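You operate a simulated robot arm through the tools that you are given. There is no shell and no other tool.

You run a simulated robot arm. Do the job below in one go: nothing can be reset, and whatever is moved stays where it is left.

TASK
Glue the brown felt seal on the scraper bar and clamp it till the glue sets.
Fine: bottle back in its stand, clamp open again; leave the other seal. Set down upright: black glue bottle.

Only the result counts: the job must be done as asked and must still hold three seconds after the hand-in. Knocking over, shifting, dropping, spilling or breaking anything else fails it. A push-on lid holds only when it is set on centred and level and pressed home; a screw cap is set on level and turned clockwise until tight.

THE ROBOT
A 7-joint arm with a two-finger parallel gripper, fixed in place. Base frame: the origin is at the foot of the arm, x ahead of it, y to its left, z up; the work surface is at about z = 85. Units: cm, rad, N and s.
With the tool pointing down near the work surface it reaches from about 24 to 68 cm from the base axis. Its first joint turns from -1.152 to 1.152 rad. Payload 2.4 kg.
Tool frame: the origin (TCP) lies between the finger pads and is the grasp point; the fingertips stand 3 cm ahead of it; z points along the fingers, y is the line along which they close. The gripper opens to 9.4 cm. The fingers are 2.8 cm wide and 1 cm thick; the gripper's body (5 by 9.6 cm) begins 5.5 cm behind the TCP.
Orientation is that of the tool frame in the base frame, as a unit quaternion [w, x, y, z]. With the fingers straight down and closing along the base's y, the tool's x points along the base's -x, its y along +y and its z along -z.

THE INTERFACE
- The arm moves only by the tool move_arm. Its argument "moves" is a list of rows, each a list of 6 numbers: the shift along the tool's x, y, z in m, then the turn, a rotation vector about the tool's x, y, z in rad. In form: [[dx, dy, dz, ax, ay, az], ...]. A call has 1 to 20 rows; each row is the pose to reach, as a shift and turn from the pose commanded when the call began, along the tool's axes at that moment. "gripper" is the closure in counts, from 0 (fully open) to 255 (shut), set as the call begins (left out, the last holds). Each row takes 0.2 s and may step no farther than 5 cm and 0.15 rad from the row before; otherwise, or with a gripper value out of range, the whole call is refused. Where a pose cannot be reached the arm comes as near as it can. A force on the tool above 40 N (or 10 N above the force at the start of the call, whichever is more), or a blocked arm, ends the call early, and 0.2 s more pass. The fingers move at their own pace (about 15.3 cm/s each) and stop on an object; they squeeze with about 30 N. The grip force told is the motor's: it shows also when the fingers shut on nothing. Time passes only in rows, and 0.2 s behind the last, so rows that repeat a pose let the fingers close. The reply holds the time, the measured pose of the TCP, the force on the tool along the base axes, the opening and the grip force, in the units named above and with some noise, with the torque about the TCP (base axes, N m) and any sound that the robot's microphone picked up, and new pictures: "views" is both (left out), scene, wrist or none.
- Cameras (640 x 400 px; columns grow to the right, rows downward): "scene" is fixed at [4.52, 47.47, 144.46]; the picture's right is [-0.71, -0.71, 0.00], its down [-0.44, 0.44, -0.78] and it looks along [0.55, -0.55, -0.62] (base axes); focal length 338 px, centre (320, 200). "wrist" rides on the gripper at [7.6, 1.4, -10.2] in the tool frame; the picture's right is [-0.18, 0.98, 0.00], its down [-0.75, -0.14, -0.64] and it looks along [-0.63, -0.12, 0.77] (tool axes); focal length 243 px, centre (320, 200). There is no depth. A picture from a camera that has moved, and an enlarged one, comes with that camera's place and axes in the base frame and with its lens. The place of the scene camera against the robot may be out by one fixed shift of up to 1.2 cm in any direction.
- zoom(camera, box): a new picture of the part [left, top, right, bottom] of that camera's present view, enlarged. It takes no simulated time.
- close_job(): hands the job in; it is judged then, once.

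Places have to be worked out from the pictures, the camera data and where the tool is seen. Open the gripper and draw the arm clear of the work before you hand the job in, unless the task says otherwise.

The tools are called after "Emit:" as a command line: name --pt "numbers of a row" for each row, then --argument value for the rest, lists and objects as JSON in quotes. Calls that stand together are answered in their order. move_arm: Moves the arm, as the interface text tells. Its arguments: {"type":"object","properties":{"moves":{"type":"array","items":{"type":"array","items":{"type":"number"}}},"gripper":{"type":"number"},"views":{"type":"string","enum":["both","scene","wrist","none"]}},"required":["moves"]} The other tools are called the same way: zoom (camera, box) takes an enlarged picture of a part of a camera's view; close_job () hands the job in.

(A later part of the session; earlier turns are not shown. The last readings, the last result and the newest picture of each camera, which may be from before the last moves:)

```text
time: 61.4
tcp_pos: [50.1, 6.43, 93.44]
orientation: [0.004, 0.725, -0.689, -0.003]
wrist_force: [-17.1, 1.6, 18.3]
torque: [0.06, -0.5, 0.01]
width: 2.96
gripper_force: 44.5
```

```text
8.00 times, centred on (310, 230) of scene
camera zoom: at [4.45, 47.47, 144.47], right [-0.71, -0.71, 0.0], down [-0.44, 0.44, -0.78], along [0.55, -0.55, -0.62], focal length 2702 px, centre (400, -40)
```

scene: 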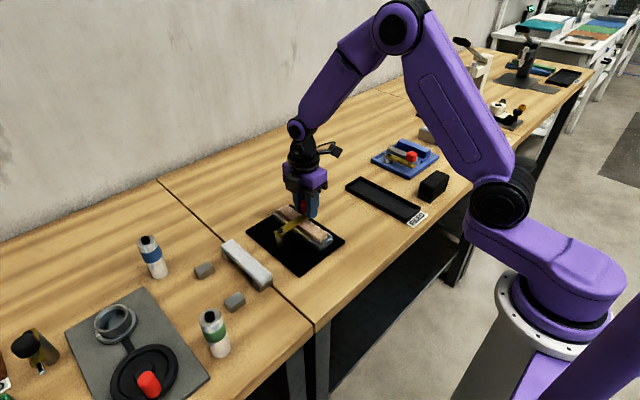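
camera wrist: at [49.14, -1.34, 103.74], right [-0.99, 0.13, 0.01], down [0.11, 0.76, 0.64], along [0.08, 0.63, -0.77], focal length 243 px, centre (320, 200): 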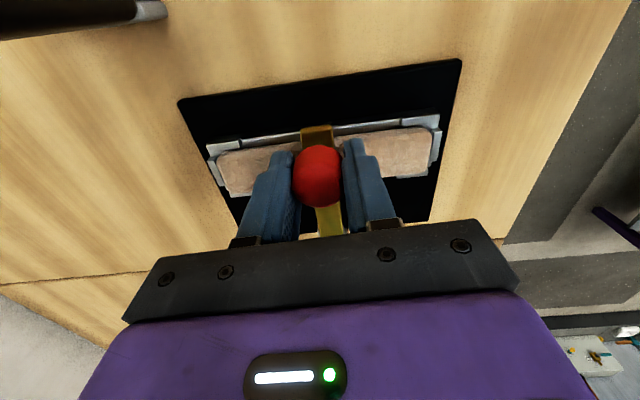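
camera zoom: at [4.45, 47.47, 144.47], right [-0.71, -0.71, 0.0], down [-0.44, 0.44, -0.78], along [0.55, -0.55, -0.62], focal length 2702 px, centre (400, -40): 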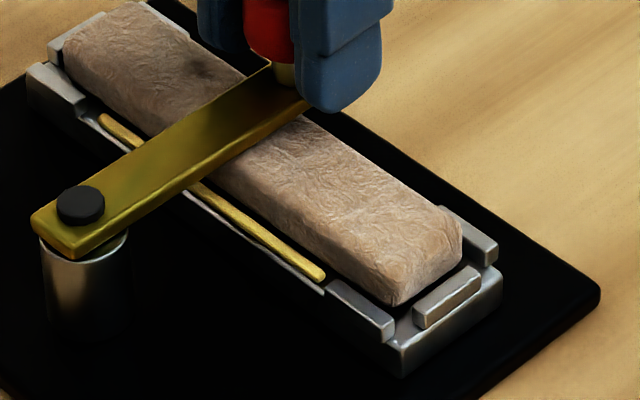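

A yellow line of squeezed-out glue has appeared along the seal's edge, which is a good indicator. I'll keep waiting and watch whether it changes.

Emit:
move_arm --pt "0 0 0 0 0 0" --pt "0 0 0 0 0 0" --pt "0 0 0 0 0 0" --pt "0 0 0 0 0 0" --pt "0 0 0 0 0 0" --pt "0 0 0 0 0 0" --pt "0 0 0 0 0 0" --pt "0 0 0 0 0 0" --pt "0 0 0 0 0 0" --pt "0 0 0 0 0 0" --pt "0 0 0 0 0 0" --pt "0 0 0 0 0 0" --pt "0 0 0 0 0 0" --pt "0 0 0 0 0 0" --pt "0 0 0 0 0 0" --pt "0 0 0 0 0 0" --pt "0 0 0 0 0 0" --pt "0 0 0 0 0 0" --pt "0 0 0 0 0 0" --pt "0 0 0 0 0 0" --views "scene"

Emit:
zoom --camera "scene" --box '[275, 205, 345, 255]'

```text
time: 65.6
tcp_pos: [50.06, 6.31, 93.48]
orientation: [0.004, 0.725, -0.689, -0.003]
wrist_force: [-16.5, 0.8, 13.3]
torque: [0.01, -0.5, 0.03]
width: 2.97
gripper_force: 44.9
```

scene: 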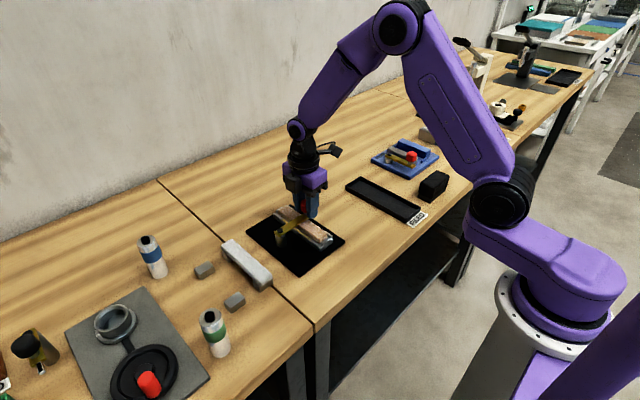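

```text
8.00 times, centred on (310, 230) of scene
camera zoom: at [4.46, 47.47, 144.47], right [-0.71, -0.71, 0.0], down [-0.44, 0.44, -0.78], along [0.55, -0.55, -0.62], focal length 2702 px, centre (400, -40)
```

zoom: 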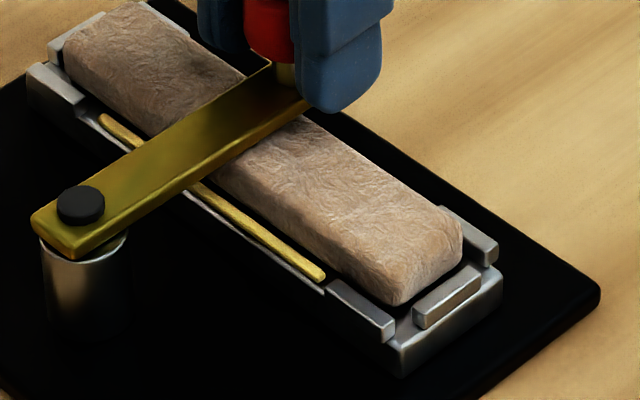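

The line is still the same yellow, so I'll keep waiting.

Emit:
move_arm --pt "0 0 0 0 0 0" --pt "0 0 0 0 0 0" --pt "0 0 0 0 0 0" --pt "0 0 0 0 0 0" --pt "0 0 0 0 0 0" --pt "0 0 0 0 0 0" --pt "0 0 0 0 0 0" --pt "0 0 0 0 0 0" --pt "0 0 0 0 0 0" --pt "0 0 0 0 0 0" --pt "0 0 0 0 0 0" --pt "0 0 0 0 0 0" --pt "0 0 0 0 0 0" --pt "0 0 0 0 0 0" --pt "0 0 0 0 0 0" --pt "0 0 0 0 0 0" --pt "0 0 0 0 0 0" --pt "0 0 0 0 0 0" --pt "0 0 0 0 0 0" --pt "0 0 0 0 0 0" --views "scene"

Emit:
zoom --camera "scene" --box '[275, 205, 345, 255]'

```text
time: 69.8
tcp_pos: [50.0, 6.37, 93.64]
orientation: [0.004, 0.725, -0.689, -0.003]
wrist_force: [-16.7, 0.8, 9.2]
torque: [0.08, -0.51, 0.04]
width: 2.95
gripper_force: 45.1
```

scene: 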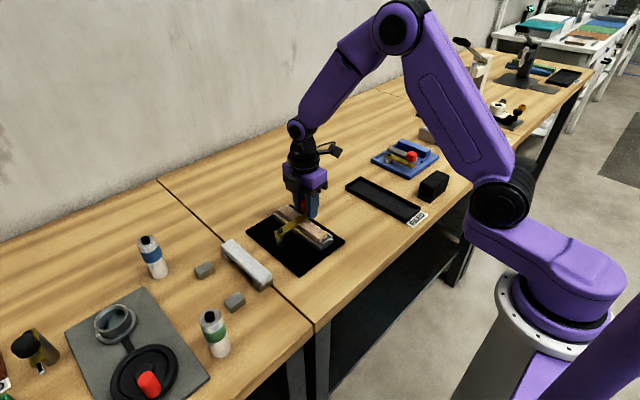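

```text
8.00 times, centred on (310, 230) of scene
camera zoom: at [4.46, 47.47, 144.46], right [-0.71, -0.71, 0.0], down [-0.44, 0.44, -0.78], along [0.55, -0.55, -0.62], focal length 2702 px, centre (400, -40)
```

zoom: 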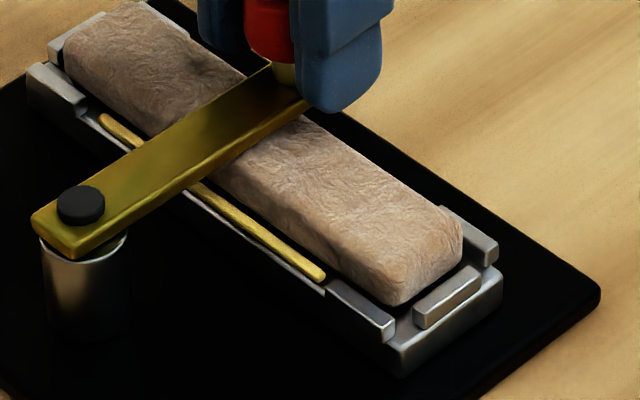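

Emit:
move_arm --pt "0 0 0 0 0 0" --pt "0 0 0 0 0 0" --pt "0 0 0 0 0 0" --pt "0 0 0 0 0 0" --pt "0 0 0 0 0 0" --pt "0 0 0 0 0 0" --pt "0 0 0 0 0 0" --pt "0 0 0 0 0 0" --pt "0 0 0 0 0 0" --pt "0 0 0 0 0 0" --pt "0 0 0 0 0 0" --pt "0 0 0 0 0 0" --pt "0 0 0 0 0 0" --pt "0 0 0 0 0 0" --pt "0 0 0 0 0 0" --pt "0 0 0 0 0 0" --pt "0 0 0 0 0 0" --pt "0 0 0 0 0 0" --pt "0 0 0 0 0 0" --pt "0 0 0 0 0 0" --views "scene"

Emit:
zoom --camera "scene" --box '[275, 205, 345, 255]'

```text
time: 74.0
tcp_pos: [50.08, 6.39, 93.48]
orientation: [0.005, 0.725, -0.689, -0.003]
wrist_force: [-16.9, 0.8, 5.0]
torque: [0.03, -0.49, 0.04]
width: 2.99
gripper_force: 45.0
```

scene: 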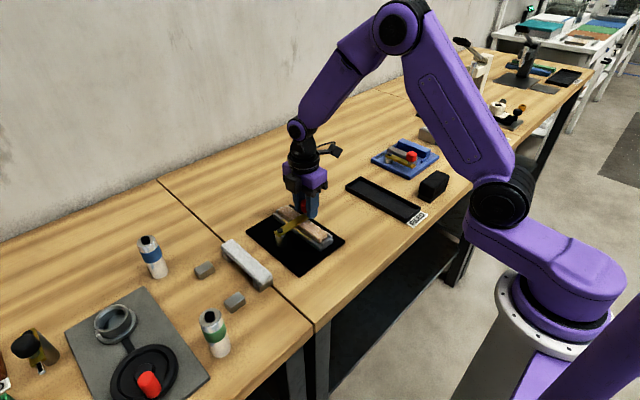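

```text
8.00 times, centred on (310, 230) of scene
camera zoom: at [4.47, 47.47, 144.46], right [-0.71, -0.71, 0.0], down [-0.44, 0.44, -0.78], along [0.55, -0.55, -0.62], focal length 2702 px, centre (400, -40)
```

zoom: 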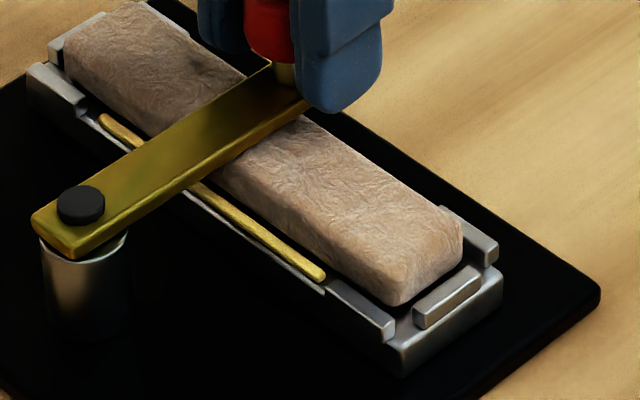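

Still yellow after about 17 s clamped. I'll keep holding.

Emit:
move_arm --pt "0 0 0 0 0 0" --pt "0 0 0 0 0 0" --pt "0 0 0 0 0 0" --pt "0 0 0 0 0 0" --pt "0 0 0 0 0 0" --pt "0 0 0 0 0 0" --pt "0 0 0 0 0 0" --pt "0 0 0 0 0 0" --pt "0 0 0 0 0 0" --pt "0 0 0 0 0 0" --pt "0 0 0 0 0 0" --pt "0 0 0 0 0 0" --pt "0 0 0 0 0 0" --pt "0 0 0 0 0 0" --pt "0 0 0 0 0 0" --pt "0 0 0 0 0 0" --pt "0 0 0 0 0 0" --pt "0 0 0 0 0 0" --pt "0 0 0 0 0 0" --pt "0 0 0 0 0 0" --views "scene"

Emit:
zoom --camera "scene" --box '[275, 205, 345, 255]'

```text
time: 78.2
tcp_pos: [50.0, 6.4, 93.54]
orientation: [0.004, 0.724, -0.689, -0.003]
wrist_force: [-17.5, 0.9, 2.9]
torque: [0.03, -0.51, 0.03]
width: 2.95
gripper_force: 44.7
```

scene: 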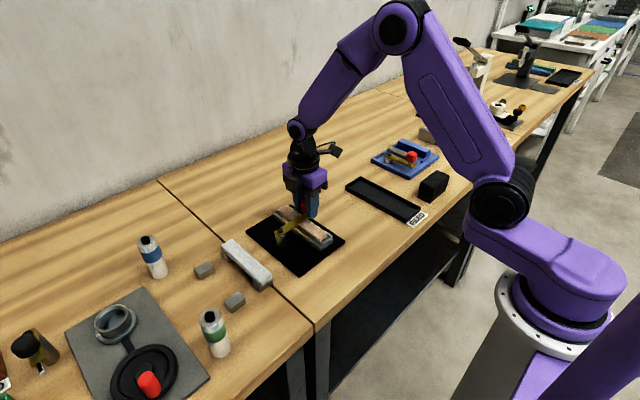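

```text
8.00 times, centred on (310, 230) of scene
camera zoom: at [4.47, 47.47, 144.46], right [-0.71, -0.71, 0.0], down [-0.44, 0.44, -0.78], along [0.55, -0.55, -0.62], focal length 2702 px, centre (400, -40)
```

zoom: 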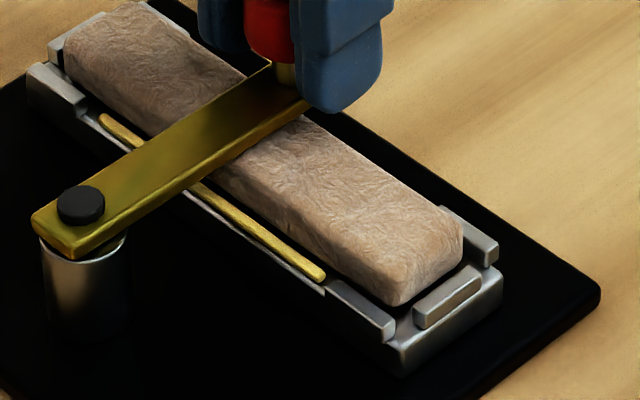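

Emit:
move_arm --pt "0 0 0 0 0 0" --pt "0 0 0 0 0 0" --pt "0 0 0 0 0 0" --pt "0 0 0 0 0 0" --pt "0 0 0 0 0 0" --pt "0 0 0 0 0 0" --pt "0 0 0 0 0 0" --pt "0 0 0 0 0 0" --pt "0 0 0 0 0 0" --pt "0 0 0 0 0 0" --pt "0 0 0 0 0 0" --pt "0 0 0 0 0 0" --pt "0 0 0 0 0 0" --pt "0 0 0 0 0 0" --pt "0 0 0 0 0 0" --pt "0 0 0 0 0 0" --pt "0 0 0 0 0 0" --pt "0 0 0 0 0 0" --pt "0 0 0 0 0 0" --pt "0 0 0 0 0 0" --views "wrist"

Emit:
zoom --camera "scene" --box '[275, 205, 345, 255]'

Emit:
zoom --camera "wrist" --box '[190, 90, 460, 240]'

```text
time: 82.4
tcp_pos: [49.95, 6.33, 93.43]
orientation: [0.005, 0.725, -0.689, -0.003]
wrist_force: [-17.4, 0.5, 2.6]
torque: [0.06, -0.48, 0.03]
width: 2.96
gripper_force: 45.1
camera wrist: at [49.15, -1.34, 103.71], right [-0.99, 0.13, 0.01], down [0.11, 0.76, 0.64], along [0.08, 0.63, -0.77], focal length 243 px, centre (320, 200)
```

wrist: 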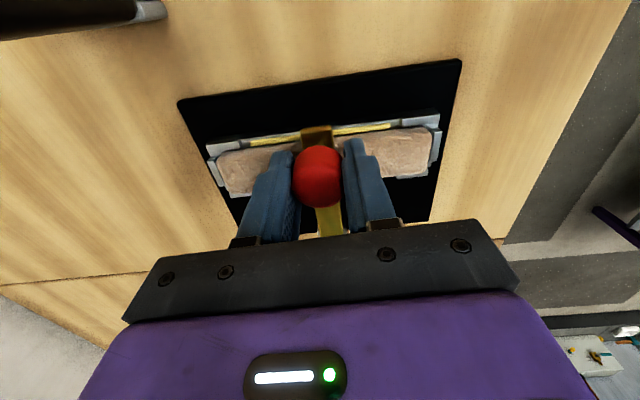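

```text
8.00 times, centred on (310, 230) of scene
camera zoom: at [4.47, 47.47, 144.46], right [-0.71, -0.71, 0.0], down [-0.44, 0.44, -0.78], along [0.55, -0.55, -0.62], focal length 2702 px, centre (400, -40)
```

zoom: 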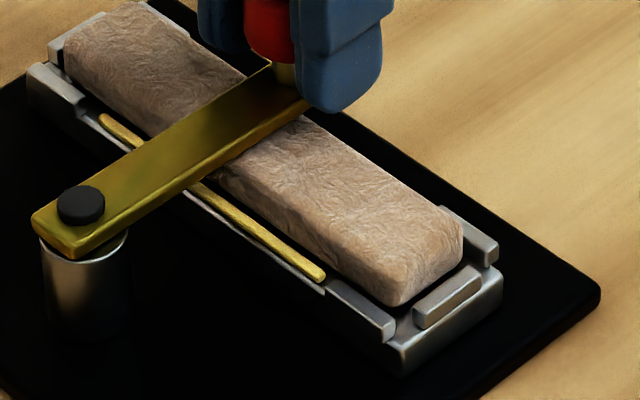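

```text
2.37 times, centred on (325, 165) of wrist
camera zoom: at [49.15, -1.34, 103.71], right [-0.99, 0.13, 0.01], down [0.11, 0.76, 0.64], along [0.08, 0.63, -0.77], focal length 575 px, centre (308, 283)
```

zoom: 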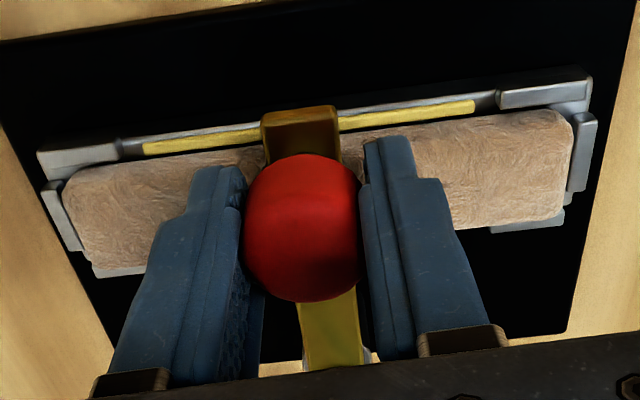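

The squeeze-out line is still yellow. Continuing to hold.

Emit:
move_arm --pt "0 0 0 0 0 0" --pt "0 0 0 0 0 0" --pt "0 0 0 0 0 0" --pt "0 0 0 0 0 0" --pt "0 0 0 0 0 0" --pt "0 0 0 0 0 0" --pt "0 0 0 0 0 0" --pt "0 0 0 0 0 0" --pt "0 0 0 0 0 0" --pt "0 0 0 0 0 0" --pt "0 0 0 0 0 0" --pt "0 0 0 0 0 0" --pt "0 0 0 0 0 0" --pt "0 0 0 0 0 0" --pt "0 0 0 0 0 0" --pt "0 0 0 0 0 0" --pt "0 0 0 0 0 0" --pt "0 0 0 0 0 0" --pt "0 0 0 0 0 0" --pt "0 0 0 0 0 0" --views "none"

Emit:
zoom --camera "scene" --box '[275, 205, 345, 255]'

```text
time: 86.6
tcp_pos: [50.09, 6.39, 93.5]
orientation: [0.005, 0.724, -0.689, -0.002]
wrist_force: [-17.7, 0.3, 0.7]
torque: [0.01, -0.48, -0.02]
width: 2.98
gripper_force: 45.1
```

```text
8.00 times, centred on (310, 230) of scene
camera zoom: at [4.47, 47.47, 144.46], right [-0.71, -0.71, 0.0], down [-0.44, 0.44, -0.78], along [0.55, -0.55, -0.62], focal length 2702 px, centre (400, -40)
```

zoom: 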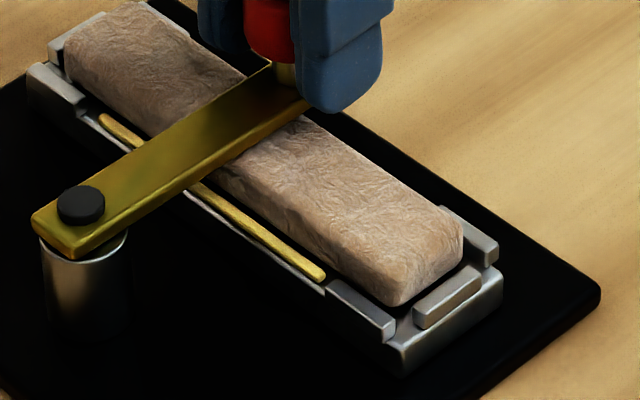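

Emit:
move_arm --pt "0 0 0 0 0 0" --pt "0 0 0 0 0 0" --pt "0 0 0 0 0 0" --pt "0 0 0 0 0 0" --pt "0 0 0 0 0 0" --pt "0 0 0 0 0 0" --pt "0 0 0 0 0 0" --pt "0 0 0 0 0 0" --pt "0 0 0 0 0 0" --pt "0 0 0 0 0 0" --pt "0 0 0 0 0 0" --pt "0 0 0 0 0 0" --pt "0 0 0 0 0 0" --pt "0 0 0 0 0 0" --pt "0 0 0 0 0 0" --pt "0 0 0 0 0 0" --pt "0 0 0 0 0 0" --pt "0 0 0 0 0 0" --pt "0 0 0 0 0 0" --pt "0 0 0 0 0 0" --views "none"

Emit:
zoom --camera "scene" --box '[275, 205, 345, 255]'

```text
time: 90.8
tcp_pos: [49.94, 6.35, 93.49]
orientation: [0.004, 0.725, -0.689, -0.003]
wrist_force: [-17.9, 0.8, 1.1]
torque: [0.08, -0.48, 0.06]
width: 2.98
gripper_force: 45.1
```

```text
8.00 times, centred on (310, 230) of scene
camera zoom: at [4.47, 47.47, 144.46], right [-0.71, -0.71, 0.0], down [-0.44, 0.44, -0.78], along [0.55, -0.55, -0.62], focal length 2702 px, centre (400, -40)
```

zoom: 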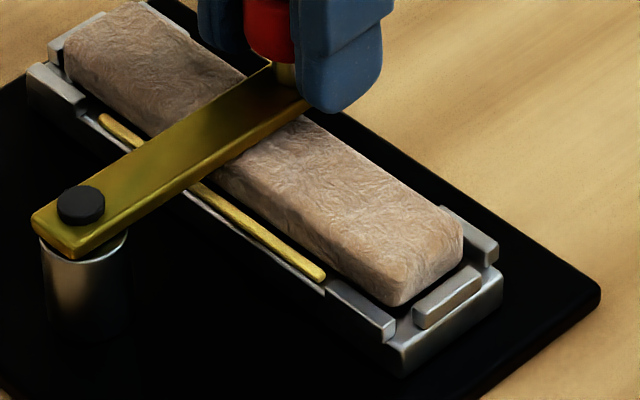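

Emit:
move_arm --pt "0 0 0 0 0 0" --pt "0 0 0 0 0 0" --pt "0 0 0 0 0 0" --pt "0 0 0 0 0 0" --pt "0 0 0 0 0 0" --pt "0 0 0 0 0 0" --pt "0 0 0 0 0 0" --pt "0 0 0 0 0 0" --pt "0 0 0 0 0 0" --pt "0 0 0 0 0 0" --pt "0 0 0 0 0 0" --pt "0 0 0 0 0 0" --pt "0 0 0 0 0 0" --pt "0 0 0 0 0 0" --pt "0 0 0 0 0 0" --pt "0 0 0 0 0 0" --pt "0 0 0 0 0 0" --pt "0 0 0 0 0 0" --pt "0 0 0 0 0 0" --pt "0 0 0 0 0 0" --views "none"

Emit:
zoom --camera "scene" --box '[275, 205, 345, 255]'

```text
time: 95.0
tcp_pos: [49.97, 6.4, 93.42]
orientation: [0.004, 0.725, -0.689, -0.003]
wrist_force: [-17.4, -0.5, 0.9]
torque: [0.05, -0.48, 0.02]
width: 2.95
gripper_force: 44.8
```

```text
8.00 times, centred on (310, 230) of scene
camera zoom: at [4.47, 47.47, 144.46], right [-0.71, -0.71, 0.0], down [-0.44, 0.44, -0.78], along [0.55, -0.55, -0.62], focal length 2702 px, centre (400, -40)
```

zoom: 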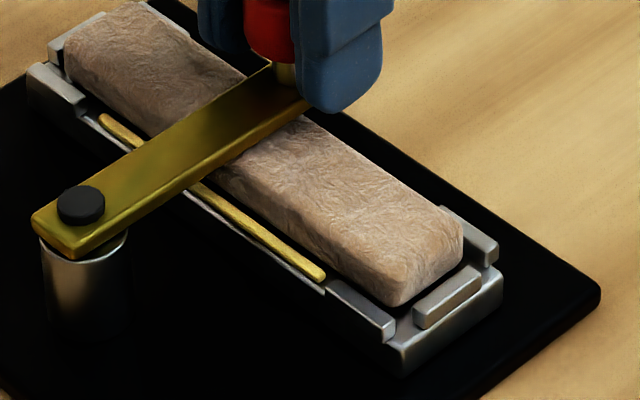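

Emit:
move_arm --pt "0 0 0 0 0 0" --pt "0 0 0 0 0 0" --pt "0 0 0 0 0 0" --pt "0 0 0 0 0 0" --pt "0 0 0 0 0 0" --pt "0 0 0 0 0 0" --pt "0 0 0 0 0 0" --pt "0 0 0 0 0 0" --pt "0 0 0 0 0 0" --pt "0 0 0 0 0 0" --pt "0 0 0 0 0 0" --pt "0 0 0 0 0 0" --pt "0 0 0 0 0 0" --pt "0 0 0 0 0 0" --pt "0 0 0 0 0 0" --pt "0 0 0 0 0 0" --pt "0 0 0 0 0 0" --pt "0 0 0 0 0 0" --pt "0 0 0 0 0 0" --pt "0 0 0 0 0 0" --views "none"

Emit:
zoom --camera "scene" --box '[275, 205, 345, 255]'

Emit:
zoom --camera "wrist" --box '[190, 90, 460, 240]'

```text
time: 99.2
tcp_pos: [49.85, 6.34, 93.37]
orientation: [0.004, 0.725, -0.688, -0.003]
wrist_force: [-17.0, 0.9, -0.2]
torque: [0.02, -0.54, 0.06]
width: 2.94
gripper_force: 45.3
```

```text
8.00 times, centred on (310, 230) of scene
camera zoom: at [4.48, 47.47, 144.46], right [-0.71, -0.71, 0.0], down [-0.44, 0.44, -0.78], along [0.55, -0.55, -0.62], focal length 2702 px, centre (400, -40)
```

zoom: 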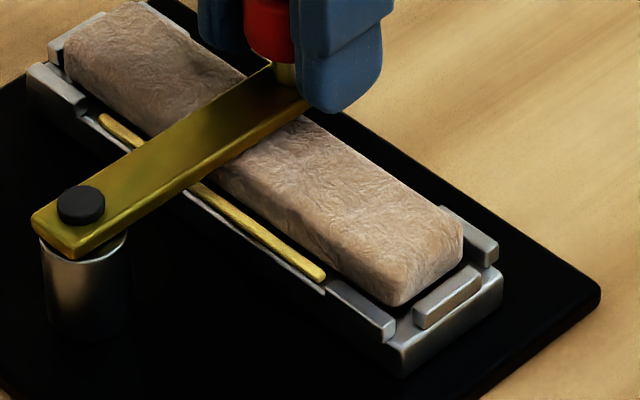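

```text
2.37 times, centred on (325, 165) of wrist
camera zoom: at [49.15, -1.34, 103.71], right [-0.99, 0.13, 0.01], down [0.11, 0.76, 0.64], along [0.08, 0.63, -0.77], focal length 575 px, centre (308, 283)
```

zoom: 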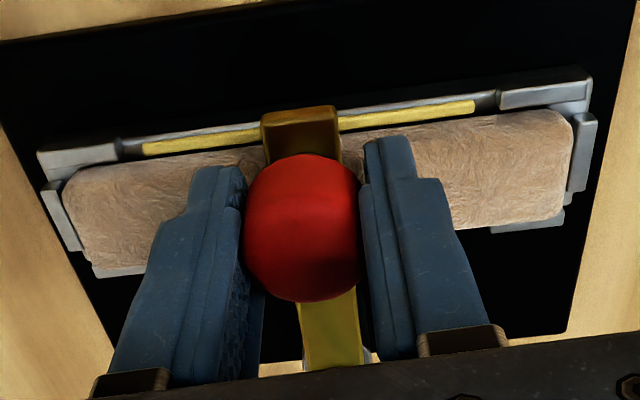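

Emit:
move_arm --pt "0 0 0 0 0 0" --pt "0 0 0 0 0 0" --pt "0 0 0 0 0 0" --pt "0 0 0 0 0 0" --pt "0 0 0 0 0 0" --pt "0 0 0 0 0 0" --pt "0 0 0 0 0 0" --pt "0 0 0 0 0 0" --pt "0 0 0 0 0 0" --pt "0 0 0 0 0 0" --pt "0 0 0 0 0 0" --pt "0 0 0 0 0 0" --pt "0 0 0 0 0 0" --pt "0 0 0 0 0 0" --pt "0 0 0 0 0 0" --pt "0 0 0 0 0 0" --pt "0 0 0 0 0 0" --pt "0 0 0 0 0 0" --pt "0 0 0 0 0 0" --pt "0 0 0 0 0 0" --views "none"

Emit:
zoom --camera "scene" --box '[275, 205, 345, 255]'

```text
time: 103.4
tcp_pos: [50.07, 6.42, 93.39]
orientation: [0.005, 0.725, -0.689, -0.004]
wrist_force: [-17.5, 0.0, -0.3]
torque: [0.04, -0.49, -0.01]
width: 2.96
gripper_force: 44.9
```

```text
8.00 times, centred on (310, 230) of scene
camera zoom: at [4.48, 47.47, 144.47], right [-0.71, -0.71, 0.0], down [-0.44, 0.44, -0.78], along [0.55, -0.55, -0.62], focal length 2702 px, centre (400, -40)
```

zoom: 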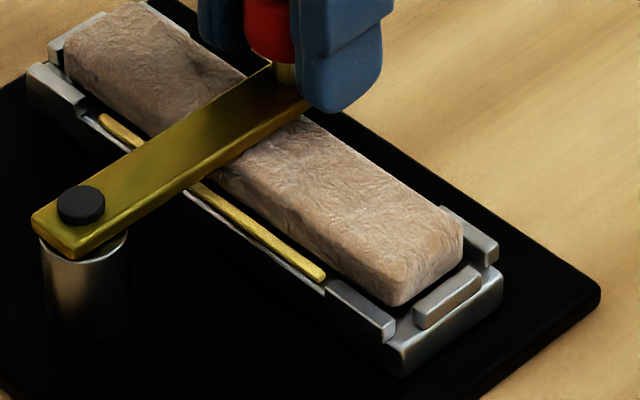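

Emit:
move_arm --pt "0 0 0 0 0 0" --pt "0 0 0 0 0 0" --pt "0 0 0 0 0 0" --pt "0 0 0 0 0 0" --pt "0 0 0 0 0 0" --pt "0 0 0 0 0 0" --pt "0 0 0 0 0 0" --pt "0 0 0 0 0 0" --pt "0 0 0 0 0 0" --pt "0 0 0 0 0 0" --pt "0 0 0 0 0 0" --pt "0 0 0 0 0 0" --pt "0 0 0 0 0 0" --pt "0 0 0 0 0 0" --pt "0 0 0 0 0 0" --pt "0 0 0 0 0 0" --pt "0 0 0 0 0 0" --pt "0 0 0 0 0 0" --pt "0 0 0 0 0 0" --pt "0 0 0 0 0 0" --views "none"

Emit:
zoom --camera "scene" --box '[275, 205, 345, 255]'

```text
time: 107.6
tcp_pos: [50.13, 6.43, 93.43]
orientation: [0.005, 0.725, -0.689, -0.003]
wrist_force: [-16.9, 0.3, 0.8]
torque: [0.04, -0.51, 0.07]
width: 2.97
gripper_force: 45.1
```

```text
8.00 times, centred on (310, 230) of scene
camera zoom: at [4.48, 47.47, 144.47], right [-0.71, -0.71, 0.0], down [-0.44, 0.44, -0.78], along [0.55, -0.55, -0.62], focal length 2702 px, centre (400, -40)
```

zoom: 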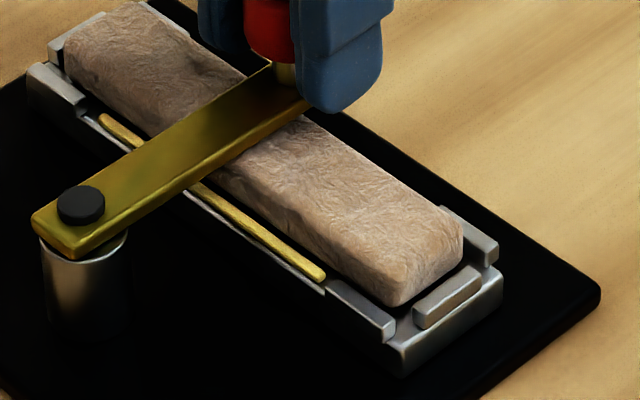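

Unchanged at 52 s clamped. I'll hold a bit longer so that the clamping time is safely over a minute.

Emit:
move_arm --pt "0 0 0 0 0 0" --pt "0 0 0 0 0 0" --pt "0 0 0 0 0 0" --pt "0 0 0 0 0 0" --pt "0 0 0 0 0 0" --pt "0 0 0 0 0 0" --pt "0 0 0 0 0 0" --pt "0 0 0 0 0 0" --pt "0 0 0 0 0 0" --pt "0 0 0 0 0 0" --pt "0 0 0 0 0 0" --pt "0 0 0 0 0 0" --pt "0 0 0 0 0 0" --pt "0 0 0 0 0 0" --pt "0 0 0 0 0 0" --pt "0 0 0 0 0 0" --pt "0 0 0 0 0 0" --pt "0 0 0 0 0 0" --pt "0 0 0 0 0 0" --pt "0 0 0 0 0 0" --views "none"

Emit:
move_arm --pt "0 0 0 0 0 0" --pt "0 0 0 0 0 0" --pt "0 0 0 0 0 0" --pt "0 0 0 0 0 0" --pt "0 0 0 0 0 0" --pt "0 0 0 0 0 0" --pt "0 0 0 0 0 0" --pt "0 0 0 0 0 0" --pt "0 0 0 0 0 0" --pt "0 0 0 0 0 0" --pt "0 0 0 0 0 0" --pt "0 0 0 0 0 0" --pt "0 0 0 0 0 0" --pt "0 0 0 0 0 0" --pt "0 0 0 0 0 0" --pt "0 0 0 0 0 0" --pt "0 0 0 0 0 0" --pt "0 0 0 0 0 0" --pt "0 0 0 0 0 0" --pt "0 0 0 0 0 0" --views "none"

Emit:
move_arm --pt "0 0 0 0 0 0" --pt "0 0 0 0 0 0" --pt "0 0 0 0 0 0" --pt "0 0 0 0 0 0" --pt "0 0 0 0 0 0" --pt "0 0 0 0 0 0" --pt "0 0 0 0 0 0" --pt "0 0 0 0 0 0" --pt "0 0 0 0 0 0" --pt "0 0 0 0 0 0" --pt "0 0 0 0 0 0" --pt "0 0 0 0 0 0" --pt "0 0 0 0 0 0" --pt "0 0 0 0 0 0" --pt "0 0 0 0 0 0" --pt "0 0 0 0 0 0" --pt "0 0 0 0 0 0" --pt "0 0 0 0 0 0" --pt "0 0 0 0 0 0" --pt "0 0 0 0 0 0" --views "both"

Emit:
zoom --camera "scene" --box '[275, 205, 345, 255]'

```text
time: 111.8
tcp_pos: [50.11, 6.36, 93.44]
orientation: [0.003, 0.725, -0.688, -0.003]
wrist_force: [-16.7, 0.2, 0.2]
torque: [0.06, -0.49, 0.0]
width: 2.98
gripper_force: 44.9
```

```text
time: 116.0
tcp_pos: [49.96, 6.29, 93.41]
orientation: [0.005, 0.725, -0.689, -0.003]
wrist_force: [-17.1, -0.5, -0.5]
torque: [0.02, -0.53, 0.05]
width: 2.97
gripper_force: 45.4
```

```text
time: 120.2
tcp_pos: [49.96, 6.44, 93.5]
orientation: [0.004, 0.725, -0.689, -0.003]
wrist_force: [-17.6, -0.3, 0.0]
torque: [0.03, -0.5, 0.04]
width: 2.99
gripper_force: 44.7
camera wrist: at [49.15, -1.35, 103.71], right [-0.99, 0.13, 0.01], down [0.11, 0.76, 0.64], along [0.08, 0.63, -0.77], focal length 243 px, centre (320, 200)
```

scene: 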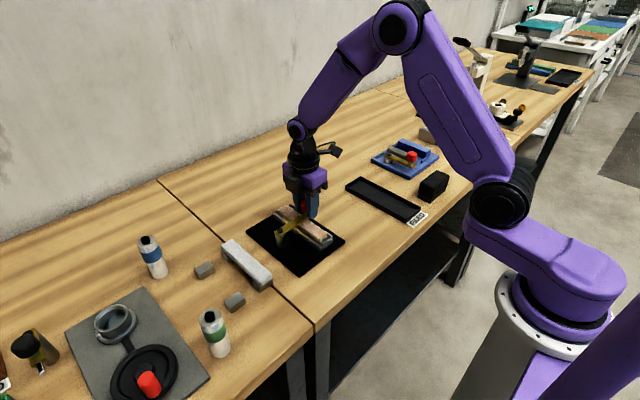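
wrist: 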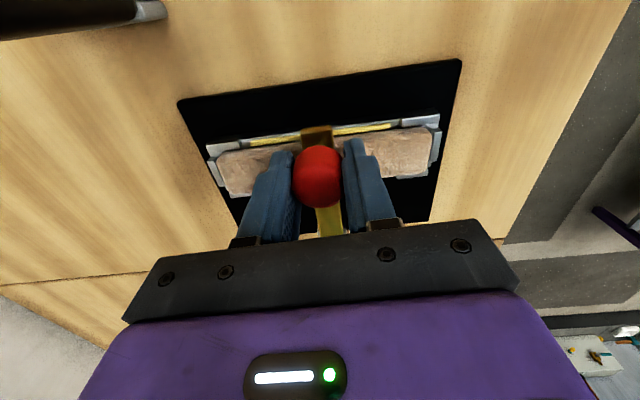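

```text
8.00 times, centred on (310, 230) of scene
camera zoom: at [4.48, 47.47, 144.47], right [-0.71, -0.71, 0.0], down [-0.44, 0.44, -0.78], along [0.55, -0.55, -0.62], focal length 2702 px, centre (400, -40)
```

zoom: 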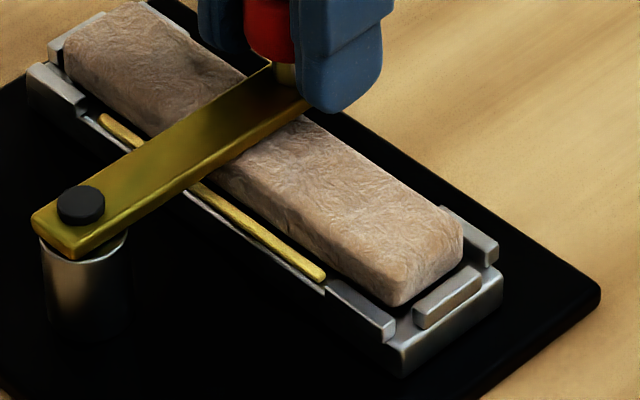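

Over 64 s clamped with no further change, so the squeeze-out is in its final state. To open the clamp I'll loosen the fingers to a loose cage around the knob (about 3.5 cm) and push it back along the arc without lifting.

Emit:
move_arm --pt "0 0 0 0 0 0" --pt "0 0 0 0 0 0" --pt "-0.0005 0.00575 0 0 0 0.07" --pt "-0.0014 0.01146 0 0 0 0.14" --pt "-0.0027 0.01708 0 0 0 0.21" --pt "-0.0044 0.02261 0 0 0 0.28" --pt "-0.0064 0.028 0 0 0 0.35" --pt "-0.0089 0.03323 0 0 0 0.42" --gripper 164

Emit:
zoom --camera "scene" --box '[250, 195, 350, 265]'

```text
time: 122.0
tcp_pos: [46.78, 7.09, 93.55]
orientation: [-0.004, -0.565, 0.825, 0.001]
wrist_force: [0.6, -0.2, -0.2]
torque: [-0.01, 0.0, -0.01]
width: 3.41
gripper_force: 0.1
camera wrist: at [42.79, 0.55, 103.77], right [-0.85, 0.53, 0.01], down [0.41, 0.65, 0.64], along [0.33, 0.54, -0.77], focal length 243 px, centre (320, 200)
```

scene: 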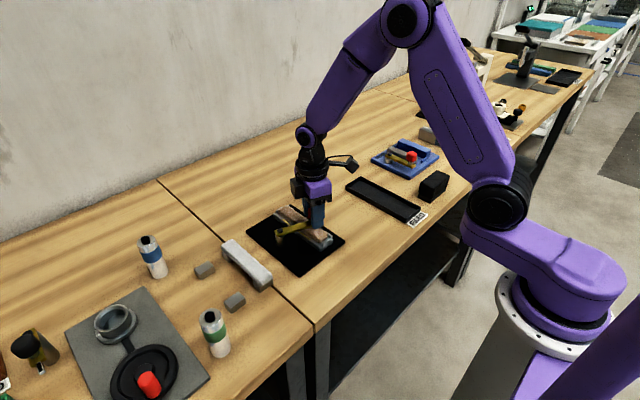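
wrist: 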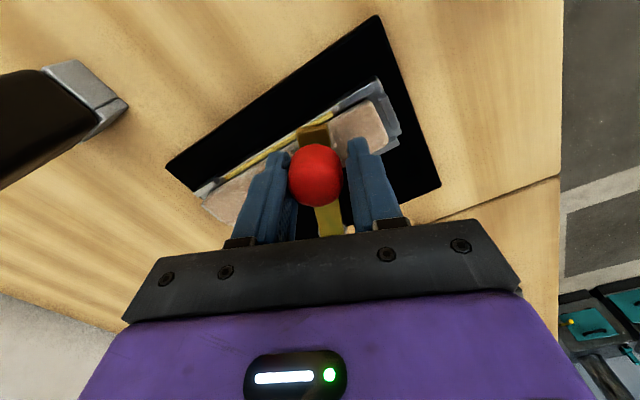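

```text
5.71 times, centred on (300, 230) of scene
camera zoom: at [4.53, 47.47, 144.46], right [-0.71, -0.71, 0.0], down [-0.44, 0.44, -0.78], along [0.55, -0.55, -0.62], focal length 1930 px, centre (434, 29)
```

zoom: 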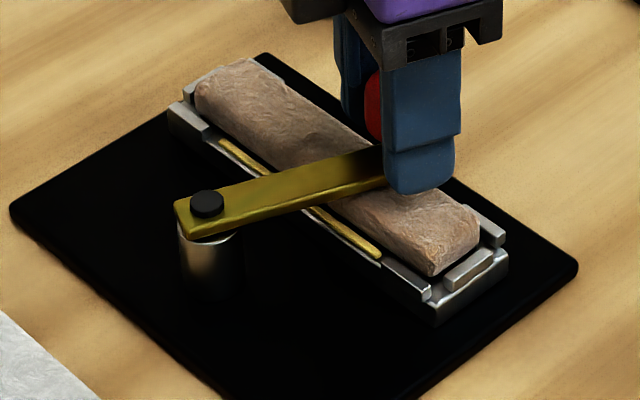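

The lever follows freely and the seal stays in place. I'll continue opening along the arc.

Emit:
move_arm --pt "-0.0005 0.00575 0 0 0 0.07" --pt "-0.0014 0.01146 0 0 0 0.14" --pt "-0.0027 0.01708 0 0 0 0.21" --pt "-0.0044 0.02261 -0.0005 0 0 0.28" --pt "-0.0064 0.028 -0.0005 0 0 0.35" --pt "-0.0089 0.03323 -0.001 0 0 0.42" --pt "-0.0117 0.0383 -0.001 0 0 0.49" --pt "-0.0148 0.0431 -0.001 0 0 0.56" --pt "-0.0183 0.0477 -0.0015 0 0 0.63" --pt "-0.0221 0.0521 -0.0015 0 0 0.7" --pt "-0.0262 0.0562 -0.002 0 0 0.77" --pt "-0.0305 0.06 -0.002 0 0 0.84"

Emit:
zoom --camera "scene" --box '[250, 195, 350, 265]'

Emit:
zoom --camera "wrist" --box '[190, 90, 460, 240]'

```text
time: 124.6
tcp_pos: [42.18, 12.01, 93.65]
orientation: [-0.004, -0.178, 0.984, 0.0]
wrist_force: [0.3, 0.1, -0.3]
torque: [-0.03, -0.03, -0.01]
width: 3.43
gripper_force: 0.4
camera wrist: at [34.73, 10.67, 103.94], right [-0.17, 0.98, 0.0], down [0.76, 0.13, 0.63], along [0.63, 0.11, -0.77], focal length 243 px, centre (320, 200)
```

scene: 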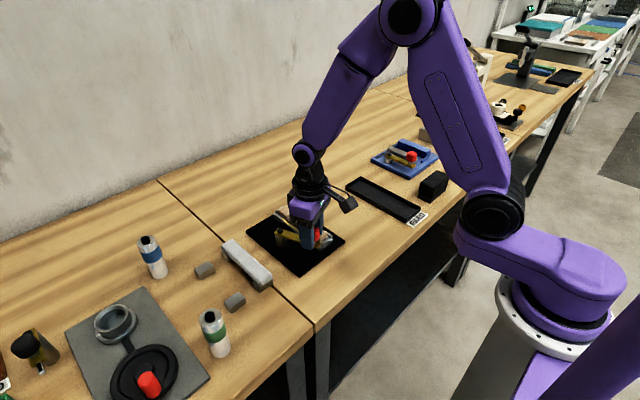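
wrist: 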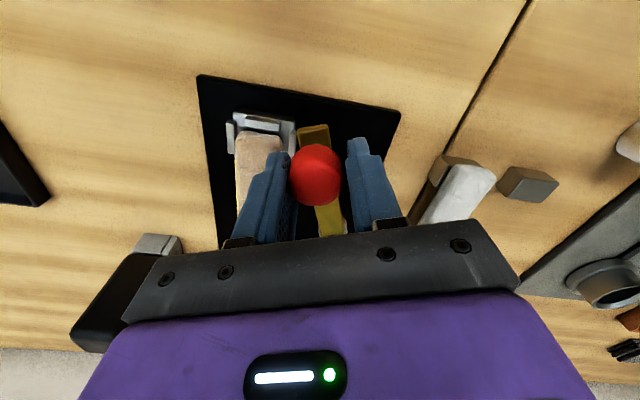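

```text
5.71 times, centred on (300, 230) of scene
camera zoom: at [4.53, 47.47, 144.46], right [-0.71, -0.71, 0.0], down [-0.44, 0.44, -0.78], along [0.55, -0.55, -0.62], focal length 1930 px, centre (434, 29)
```

zoom: 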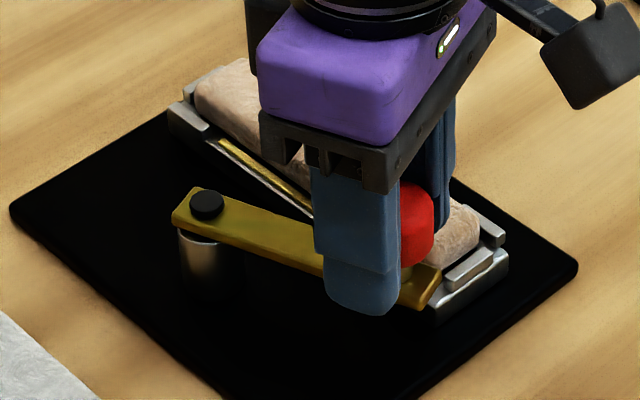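

```text
2.37 times, centred on (325, 165) of wrist
camera zoom: at [34.73, 10.67, 103.94], right [-0.17, 0.98, 0.0], down [0.76, 0.13, 0.63], along [0.63, 0.11, -0.77], focal length 575 px, centre (308, 283)
```

zoom: 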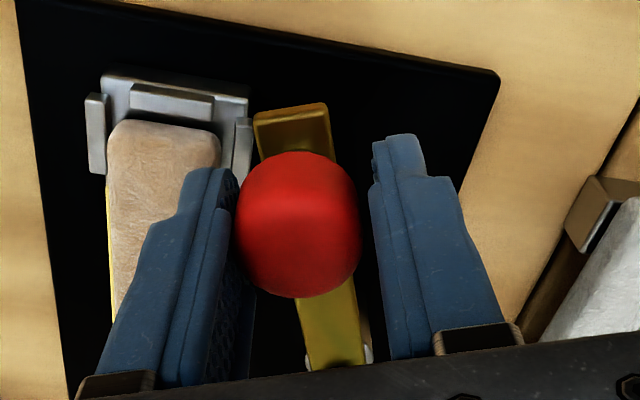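

Nearly open. I'll push through the last 0.35 rad back to the starting position.

Emit:
move_arm --pt "-0.0005 0.00575 0 0 0 0.07" --pt "-0.0014 0.01146 0 0 0 0.14" --pt "-0.0027 0.01708 -0.0005 0 0 0.21" --pt "-0.0044 0.02261 -0.0005 0 0 0.28" --pt "-0.0064 0.028 -0.0005 0 0 0.35" --pt "-0.0064 0.028 -0.0005 0 0 0.35"

Emit:
zoom --camera "scene" --box '[250, 195, 350, 265]'

Emit:
zoom --camera "wrist" --box '[190, 90, 460, 240]'

```text
time: 126.0
tcp_pos: [41.91, 14.99, 93.77]
orientation: [-0.005, -0.005, 1.0, -0.001]
wrist_force: [2.4, -4.1, 0.4]
torque: [-0.02, -0.01, 0.05]
width: 3.6
gripper_force: 2.5
camera wrist: at [34.39, 16.21, 104.07], right [0.17, 0.98, 0.0], down [0.76, -0.13, 0.64], along [0.63, -0.11, -0.77], focal length 243 px, centre (320, 200)
```

scene: 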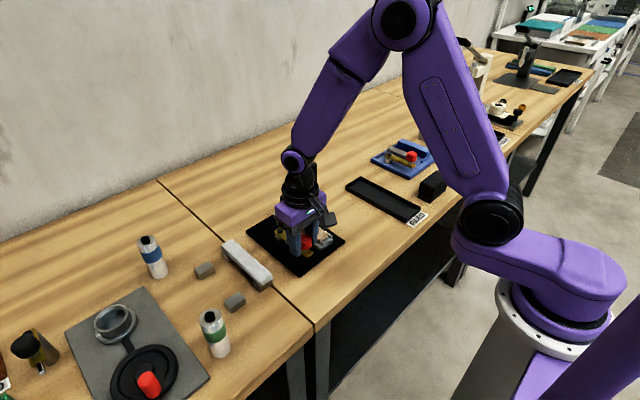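
wrist: 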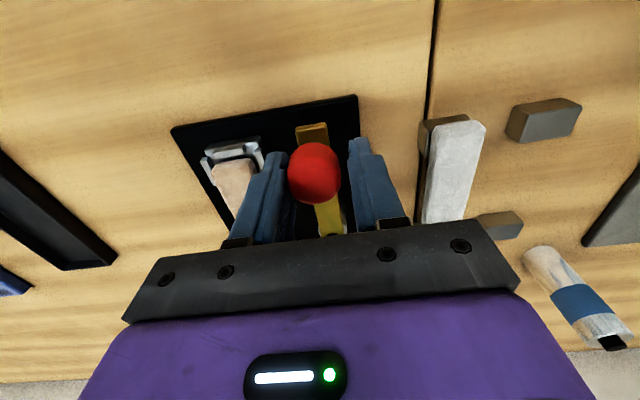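

```text
5.71 times, centred on (300, 230) of scene
camera zoom: at [4.53, 47.46, 144.47], right [-0.71, -0.71, 0.0], down [-0.44, 0.44, -0.78], along [0.55, -0.55, -0.62], focal length 1930 px, centre (434, 29)
```

zoom: 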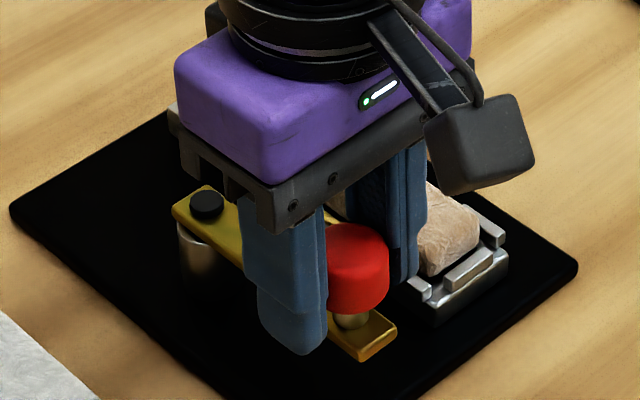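

```text
2.37 times, centred on (325, 165) of wrist
camera zoom: at [34.39, 16.21, 104.07], right [0.17, 0.98, 0.0], down [0.76, -0.13, 0.64], along [0.63, -0.11, -0.77], focal length 575 px, centre (308, 283)
```

zoom: 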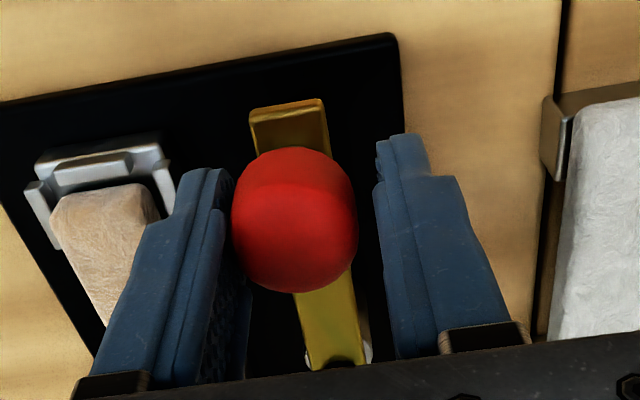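

The lever is back in its original parked position. I'll ease off, open the fingers, and rise straight up.

Emit:
move_arm --pt "0 -0.002 0 0 0 0" --pt "0 -0.003 0 0 0 0" --pt "0 -0.003 0 0 0 0" --pt "0 -0.003 -0.03 0 0 0" --pt "0 -0.003 -0.07 0 0 0" --pt "0 -0.003 -0.1 0 0 0" --pt "0.03 -0.003 -0.13 0 0 0" --pt "0.06 -0.003 -0.15 0 0 0" --pt "0.08 -0.003 -0.15 0 0 0" --pt "0.08 -0.003 -0.15 0 0 0" --gripper 125

Emit:
zoom --camera "scene" --box '[250, 195, 350, 265]'

Emit:
zoom --camera "wrist" --box '[220, 80, 440, 240]'

Emit:
zoom --camera "scene" --box '[260, 140, 360, 220]'

```text
time: 128.2
tcp_pos: [33.99, 14.23, 108.7]
orientation: [-0.006, -0.006, 1.0, -0.001]
wrist_force: [0.8, 0.9, 0.6]
torque: [-0.03, 0.01, -0.04]
width: 4.79
gripper_force: 0.1
camera wrist: at [26.49, 15.46, 119.06], right [0.17, 0.99, 0.0], down [0.76, -0.13, 0.63], along [0.62, -0.11, -0.77], focal length 243 px, centre (320, 200)
```

scene: 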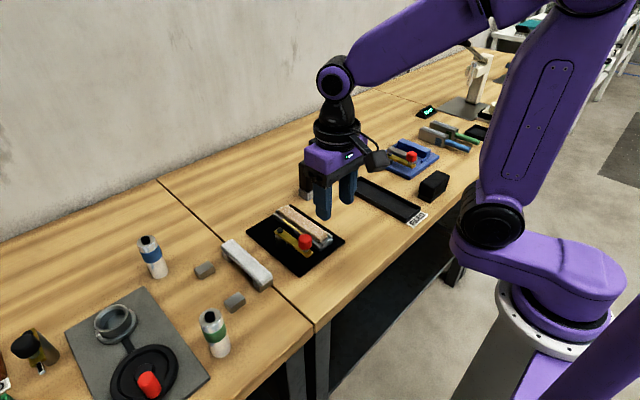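
wrist: 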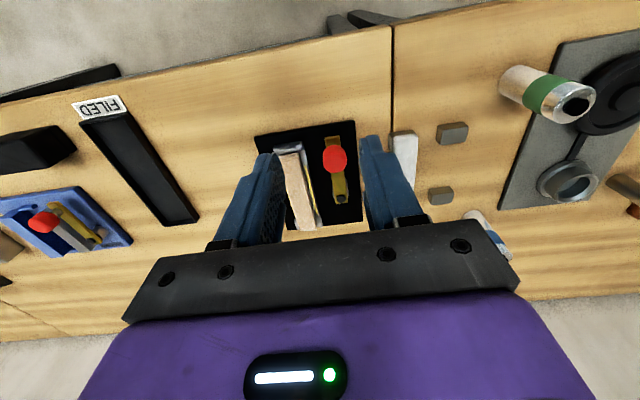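

```text
5.71 times, centred on (300, 230) of scene
camera zoom: at [4.52, 47.47, 144.46], right [-0.71, -0.71, 0.0], down [-0.44, 0.44, -0.78], along [0.55, -0.55, -0.62], focal length 1930 px, centre (434, 29)
```

zoom: 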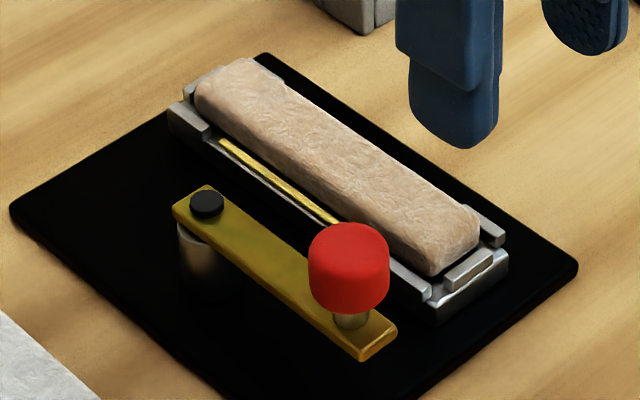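

```text
2.50 times, centred on (330, 160) of wrist
camera zoom: at [26.49, 15.46, 119.06], right [0.17, 0.99, 0.0], down [0.76, -0.13, 0.63], along [0.62, -0.11, -0.77], focal length 606 px, centre (295, 300)
```

zoom: 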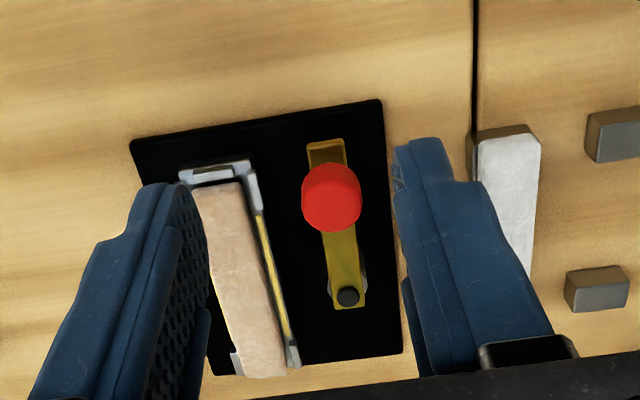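

```text
5.00 times, centred on (310, 180) of scene
camera zoom: at [4.52, 47.47, 144.46], right [-0.71, -0.71, 0.0], down [-0.44, 0.44, -0.78], along [0.55, -0.55, -0.62], focal length 1689 px, centre (370, 300)
```

zoom: 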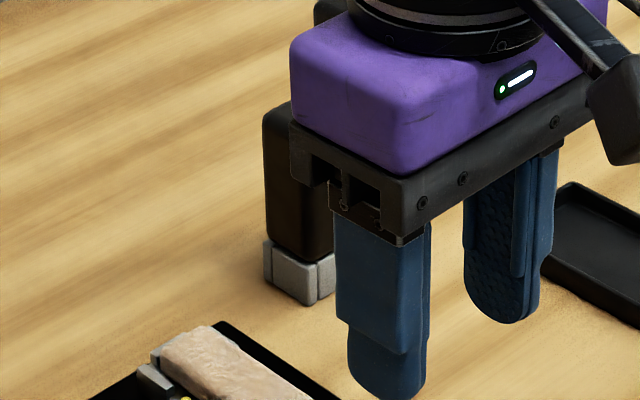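

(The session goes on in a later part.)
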